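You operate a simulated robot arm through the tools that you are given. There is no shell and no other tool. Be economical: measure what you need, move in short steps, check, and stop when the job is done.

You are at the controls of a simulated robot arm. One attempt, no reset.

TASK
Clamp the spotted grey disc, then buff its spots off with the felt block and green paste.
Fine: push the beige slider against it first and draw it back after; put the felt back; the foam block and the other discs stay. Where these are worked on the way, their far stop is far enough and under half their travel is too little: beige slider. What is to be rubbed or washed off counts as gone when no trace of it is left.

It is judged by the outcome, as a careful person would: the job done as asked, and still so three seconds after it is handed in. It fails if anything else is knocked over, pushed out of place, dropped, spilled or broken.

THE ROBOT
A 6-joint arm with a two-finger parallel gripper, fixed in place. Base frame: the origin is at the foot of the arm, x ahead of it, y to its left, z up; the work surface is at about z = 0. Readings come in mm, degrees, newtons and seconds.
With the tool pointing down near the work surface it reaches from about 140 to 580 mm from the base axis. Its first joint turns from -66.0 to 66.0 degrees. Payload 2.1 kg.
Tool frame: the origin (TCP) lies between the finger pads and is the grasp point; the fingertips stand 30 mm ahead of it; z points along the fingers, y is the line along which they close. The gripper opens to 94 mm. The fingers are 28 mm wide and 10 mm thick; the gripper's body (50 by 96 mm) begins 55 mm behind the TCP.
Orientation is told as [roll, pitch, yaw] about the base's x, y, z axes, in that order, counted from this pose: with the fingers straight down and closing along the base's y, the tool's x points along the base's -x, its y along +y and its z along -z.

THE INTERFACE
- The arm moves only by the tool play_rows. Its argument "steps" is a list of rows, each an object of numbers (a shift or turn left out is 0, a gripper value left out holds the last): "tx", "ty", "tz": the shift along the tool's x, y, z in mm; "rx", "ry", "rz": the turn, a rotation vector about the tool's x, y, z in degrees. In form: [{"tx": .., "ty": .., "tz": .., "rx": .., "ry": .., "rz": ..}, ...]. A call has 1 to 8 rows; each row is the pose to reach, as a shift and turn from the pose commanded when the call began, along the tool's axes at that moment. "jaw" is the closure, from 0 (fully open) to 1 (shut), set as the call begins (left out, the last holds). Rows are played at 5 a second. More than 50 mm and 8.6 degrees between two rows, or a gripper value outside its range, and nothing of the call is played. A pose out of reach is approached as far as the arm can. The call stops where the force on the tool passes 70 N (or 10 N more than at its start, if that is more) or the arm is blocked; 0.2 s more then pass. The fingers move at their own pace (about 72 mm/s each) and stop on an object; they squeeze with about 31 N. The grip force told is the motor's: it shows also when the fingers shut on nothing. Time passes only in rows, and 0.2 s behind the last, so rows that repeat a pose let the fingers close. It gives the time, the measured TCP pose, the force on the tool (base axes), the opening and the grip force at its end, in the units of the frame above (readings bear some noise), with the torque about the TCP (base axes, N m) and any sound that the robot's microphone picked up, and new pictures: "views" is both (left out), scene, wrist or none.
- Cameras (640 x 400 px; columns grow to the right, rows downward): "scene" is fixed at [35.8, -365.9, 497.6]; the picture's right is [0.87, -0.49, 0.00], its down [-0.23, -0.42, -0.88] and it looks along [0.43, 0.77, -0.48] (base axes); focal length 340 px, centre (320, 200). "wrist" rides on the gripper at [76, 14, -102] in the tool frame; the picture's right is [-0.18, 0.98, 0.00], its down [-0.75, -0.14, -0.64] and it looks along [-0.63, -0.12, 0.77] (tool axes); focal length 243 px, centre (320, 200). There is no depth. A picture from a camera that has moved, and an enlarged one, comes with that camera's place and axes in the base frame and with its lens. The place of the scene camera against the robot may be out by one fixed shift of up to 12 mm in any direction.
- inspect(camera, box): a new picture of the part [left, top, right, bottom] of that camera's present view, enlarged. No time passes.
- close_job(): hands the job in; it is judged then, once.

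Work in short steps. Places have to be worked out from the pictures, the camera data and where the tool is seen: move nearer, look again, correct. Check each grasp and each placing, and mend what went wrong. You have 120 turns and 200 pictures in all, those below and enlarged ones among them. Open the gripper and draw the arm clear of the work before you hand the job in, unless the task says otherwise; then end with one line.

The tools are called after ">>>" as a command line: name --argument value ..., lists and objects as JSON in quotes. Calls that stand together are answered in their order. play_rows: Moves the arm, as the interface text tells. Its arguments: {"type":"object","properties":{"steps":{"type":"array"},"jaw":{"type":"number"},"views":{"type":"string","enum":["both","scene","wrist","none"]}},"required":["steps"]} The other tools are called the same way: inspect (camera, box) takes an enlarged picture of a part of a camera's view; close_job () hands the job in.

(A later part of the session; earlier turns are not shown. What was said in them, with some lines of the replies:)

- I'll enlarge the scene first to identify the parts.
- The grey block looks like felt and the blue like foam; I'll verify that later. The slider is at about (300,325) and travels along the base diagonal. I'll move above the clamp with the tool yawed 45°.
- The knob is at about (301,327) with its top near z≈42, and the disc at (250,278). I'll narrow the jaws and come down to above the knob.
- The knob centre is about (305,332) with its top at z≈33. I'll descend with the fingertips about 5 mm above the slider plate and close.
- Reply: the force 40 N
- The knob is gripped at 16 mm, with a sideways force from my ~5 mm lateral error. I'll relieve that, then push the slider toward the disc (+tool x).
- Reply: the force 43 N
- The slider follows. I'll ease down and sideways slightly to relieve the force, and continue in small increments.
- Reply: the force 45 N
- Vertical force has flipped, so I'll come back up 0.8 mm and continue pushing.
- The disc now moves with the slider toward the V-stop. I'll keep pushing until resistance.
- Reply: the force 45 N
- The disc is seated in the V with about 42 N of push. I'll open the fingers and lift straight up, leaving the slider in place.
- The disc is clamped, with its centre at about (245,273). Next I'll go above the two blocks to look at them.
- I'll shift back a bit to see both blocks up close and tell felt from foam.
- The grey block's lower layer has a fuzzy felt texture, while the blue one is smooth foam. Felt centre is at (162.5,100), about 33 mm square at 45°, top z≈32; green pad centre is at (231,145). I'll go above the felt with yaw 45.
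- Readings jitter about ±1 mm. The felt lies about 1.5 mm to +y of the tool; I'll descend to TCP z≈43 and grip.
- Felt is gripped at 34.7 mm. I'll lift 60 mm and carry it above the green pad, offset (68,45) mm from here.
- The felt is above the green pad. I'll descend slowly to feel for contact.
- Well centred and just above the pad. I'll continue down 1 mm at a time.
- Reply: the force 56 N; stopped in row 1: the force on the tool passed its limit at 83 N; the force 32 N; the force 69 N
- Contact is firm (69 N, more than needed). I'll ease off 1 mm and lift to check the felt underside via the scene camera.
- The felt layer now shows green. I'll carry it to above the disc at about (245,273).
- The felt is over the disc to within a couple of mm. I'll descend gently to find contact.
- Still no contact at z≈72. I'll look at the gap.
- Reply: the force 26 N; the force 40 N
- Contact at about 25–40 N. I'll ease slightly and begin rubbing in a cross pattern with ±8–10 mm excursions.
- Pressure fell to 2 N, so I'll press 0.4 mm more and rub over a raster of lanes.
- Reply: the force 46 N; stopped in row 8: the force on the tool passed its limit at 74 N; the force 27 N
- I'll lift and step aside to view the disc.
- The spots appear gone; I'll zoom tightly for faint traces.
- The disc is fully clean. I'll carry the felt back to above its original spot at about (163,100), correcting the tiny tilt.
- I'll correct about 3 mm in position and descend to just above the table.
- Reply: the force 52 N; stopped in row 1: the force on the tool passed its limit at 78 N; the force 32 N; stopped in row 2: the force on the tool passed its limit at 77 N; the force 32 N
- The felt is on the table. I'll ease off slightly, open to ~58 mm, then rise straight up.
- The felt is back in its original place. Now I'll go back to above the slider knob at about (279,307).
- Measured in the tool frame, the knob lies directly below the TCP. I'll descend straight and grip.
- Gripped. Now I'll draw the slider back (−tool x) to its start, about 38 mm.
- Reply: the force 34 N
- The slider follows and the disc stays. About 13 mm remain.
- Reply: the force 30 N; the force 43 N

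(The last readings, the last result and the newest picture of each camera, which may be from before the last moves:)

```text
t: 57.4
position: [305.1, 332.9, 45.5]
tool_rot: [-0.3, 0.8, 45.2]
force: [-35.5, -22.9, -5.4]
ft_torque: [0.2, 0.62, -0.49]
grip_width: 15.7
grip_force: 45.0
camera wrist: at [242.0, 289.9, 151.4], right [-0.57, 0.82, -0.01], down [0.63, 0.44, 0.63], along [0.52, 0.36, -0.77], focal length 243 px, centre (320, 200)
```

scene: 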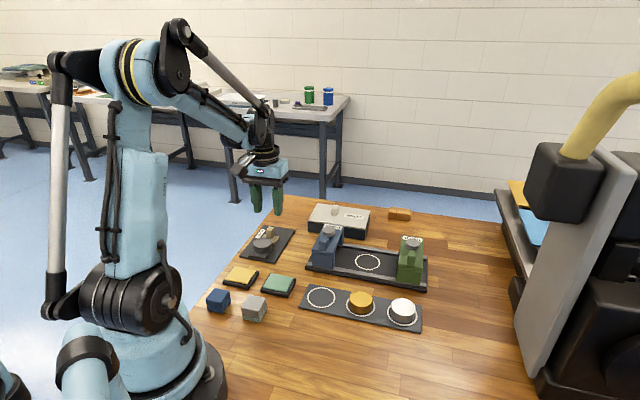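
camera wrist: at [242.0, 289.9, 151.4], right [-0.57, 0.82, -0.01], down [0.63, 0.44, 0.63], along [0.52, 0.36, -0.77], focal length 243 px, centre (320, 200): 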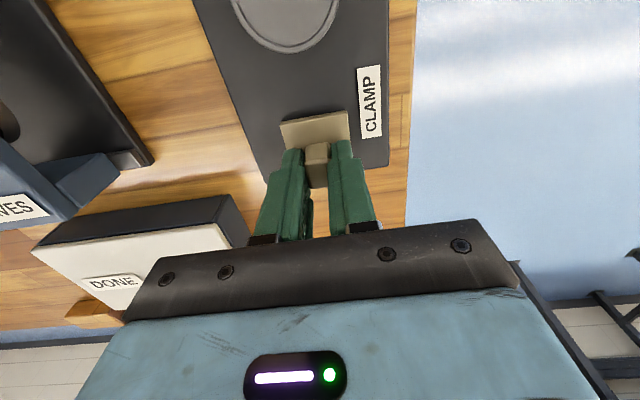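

The slider has reached its rear stop at the starting position. I'll release, lift straight up and check everything.

>>> play_rows --steps '[{"tz": 0}, {"tz": 0}, {"tz": -40}, {"tz": -80}, {"tz": -120}, {"tz": -120, "tx": 40}, {"tz": -150, "tx": 60}, {"tz": -150, "tx": 60}]' --jaw 0.5

>>> inspect --camera "scene" --box '[195, 195, 315, 330]'

>>> inspect --camera "scene" --box '[240, 222, 296, 262]'

>>> inspect --camera "wrist" --box '[250, 10, 390, 120]'

```text
t: 59.2
position: [265.8, 293.3, 195.9]
tool_rot: [-0.3, -0.3, 45.3]
force: [-0.1, 1.3, -0.1]
ft_torque: [0.0, -0.01, 0.03]
grip_width: 46.6
grip_force: 0.0
camera wrist: at [202.7, 249.4, 300.6], right [-0.57, 0.82, -0.01], down [0.63, 0.44, 0.64], along [0.53, 0.36, -0.76], focal length 243 px, centre (320, 200)
```

scene: 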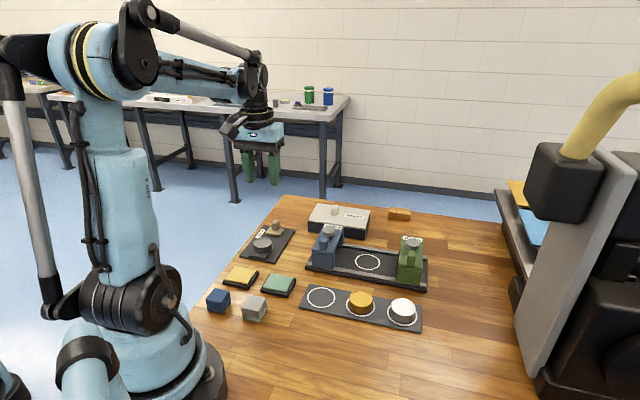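
wrist: 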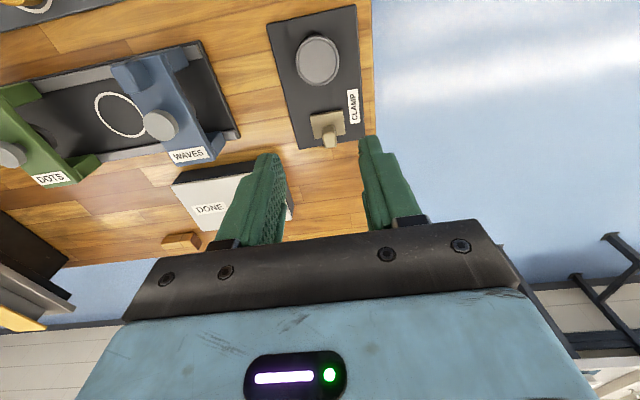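

```text
2.96 times, centred on (255, 262) of scene
camera zoom: at [35.8, -365.9, 497.6], right [0.87, -0.49, 0.0], down [-0.23, -0.42, -0.88], along [0.43, 0.77, -0.48], focal length 1008 px, centre (513, 15)
```

zoom: 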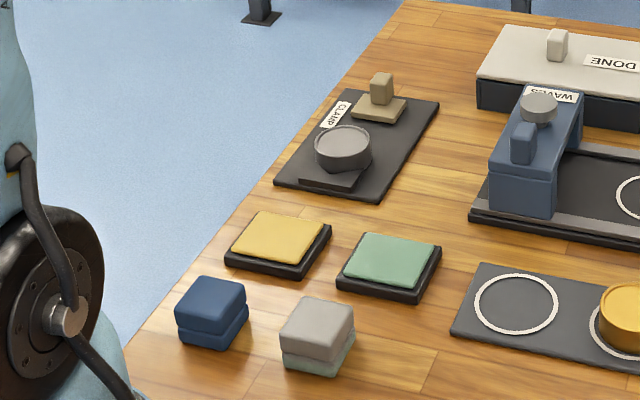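

```text
10.00 times, centred on (268, 242) of scene
camera zoom: at [35.8, -365.9, 497.6], right [0.87, -0.49, 0.0], down [-0.23, -0.42, -0.88], along [0.43, 0.77, -0.48], focal length 3401 px, centre (840, -220)
```

zoom: 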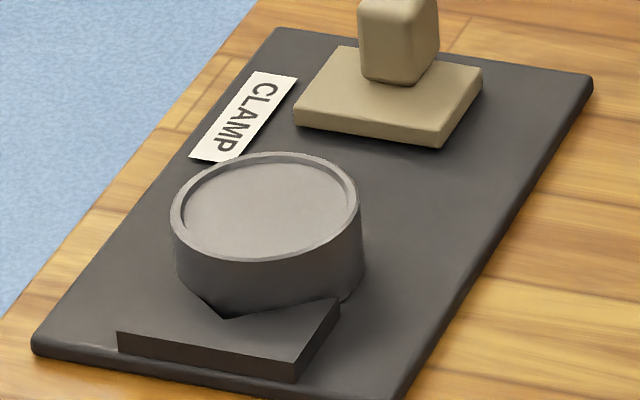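

```text
3.64 times, centred on (320, 65) of wrist
camera zoom: at [202.7, 249.4, 300.6], right [-0.57, 0.82, -0.01], down [0.63, 0.44, 0.64], along [0.53, 0.36, -0.76], focal length 882 px, centre (320, 691)
```

zoom: 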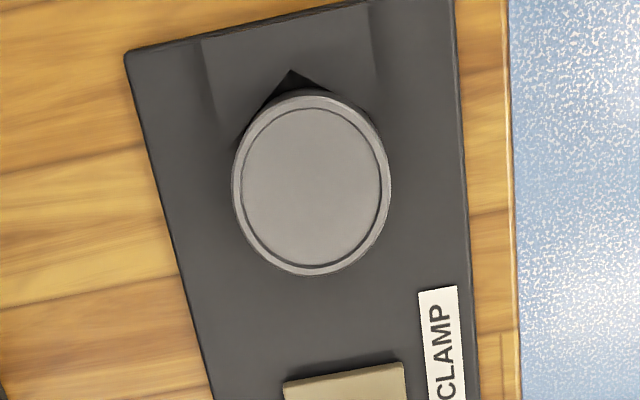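

Everything is in order: the disc is clean, the slider is back, the felt has been returned and nothing else has moved. I'll open the gripper fully, rise a little more and hand in.

>>> play_rows --steps '[{"tz": -30}, {"tz": -60}, {"tz": -60}]' --jaw 0 --views "none"

>>> close_job

```text
t: 60.0
position: [263.9, 292.0, 255.4]
tool_rot: [-0.2, -0.2, 45.3]
force: [0.3, -1.3, 0.5]
ft_torque: [0.0, 0.01, 0.01]
grip_width: 94.0
grip_force: 0.2
```

```text
The job is handed in.
```

I clamped the grey disc and buffed it with the felt and green paste until no spots showed in close-up pictures; the slider is drawn back to its stop, the felt is back in its place, and the foam block and other discs were not touched.
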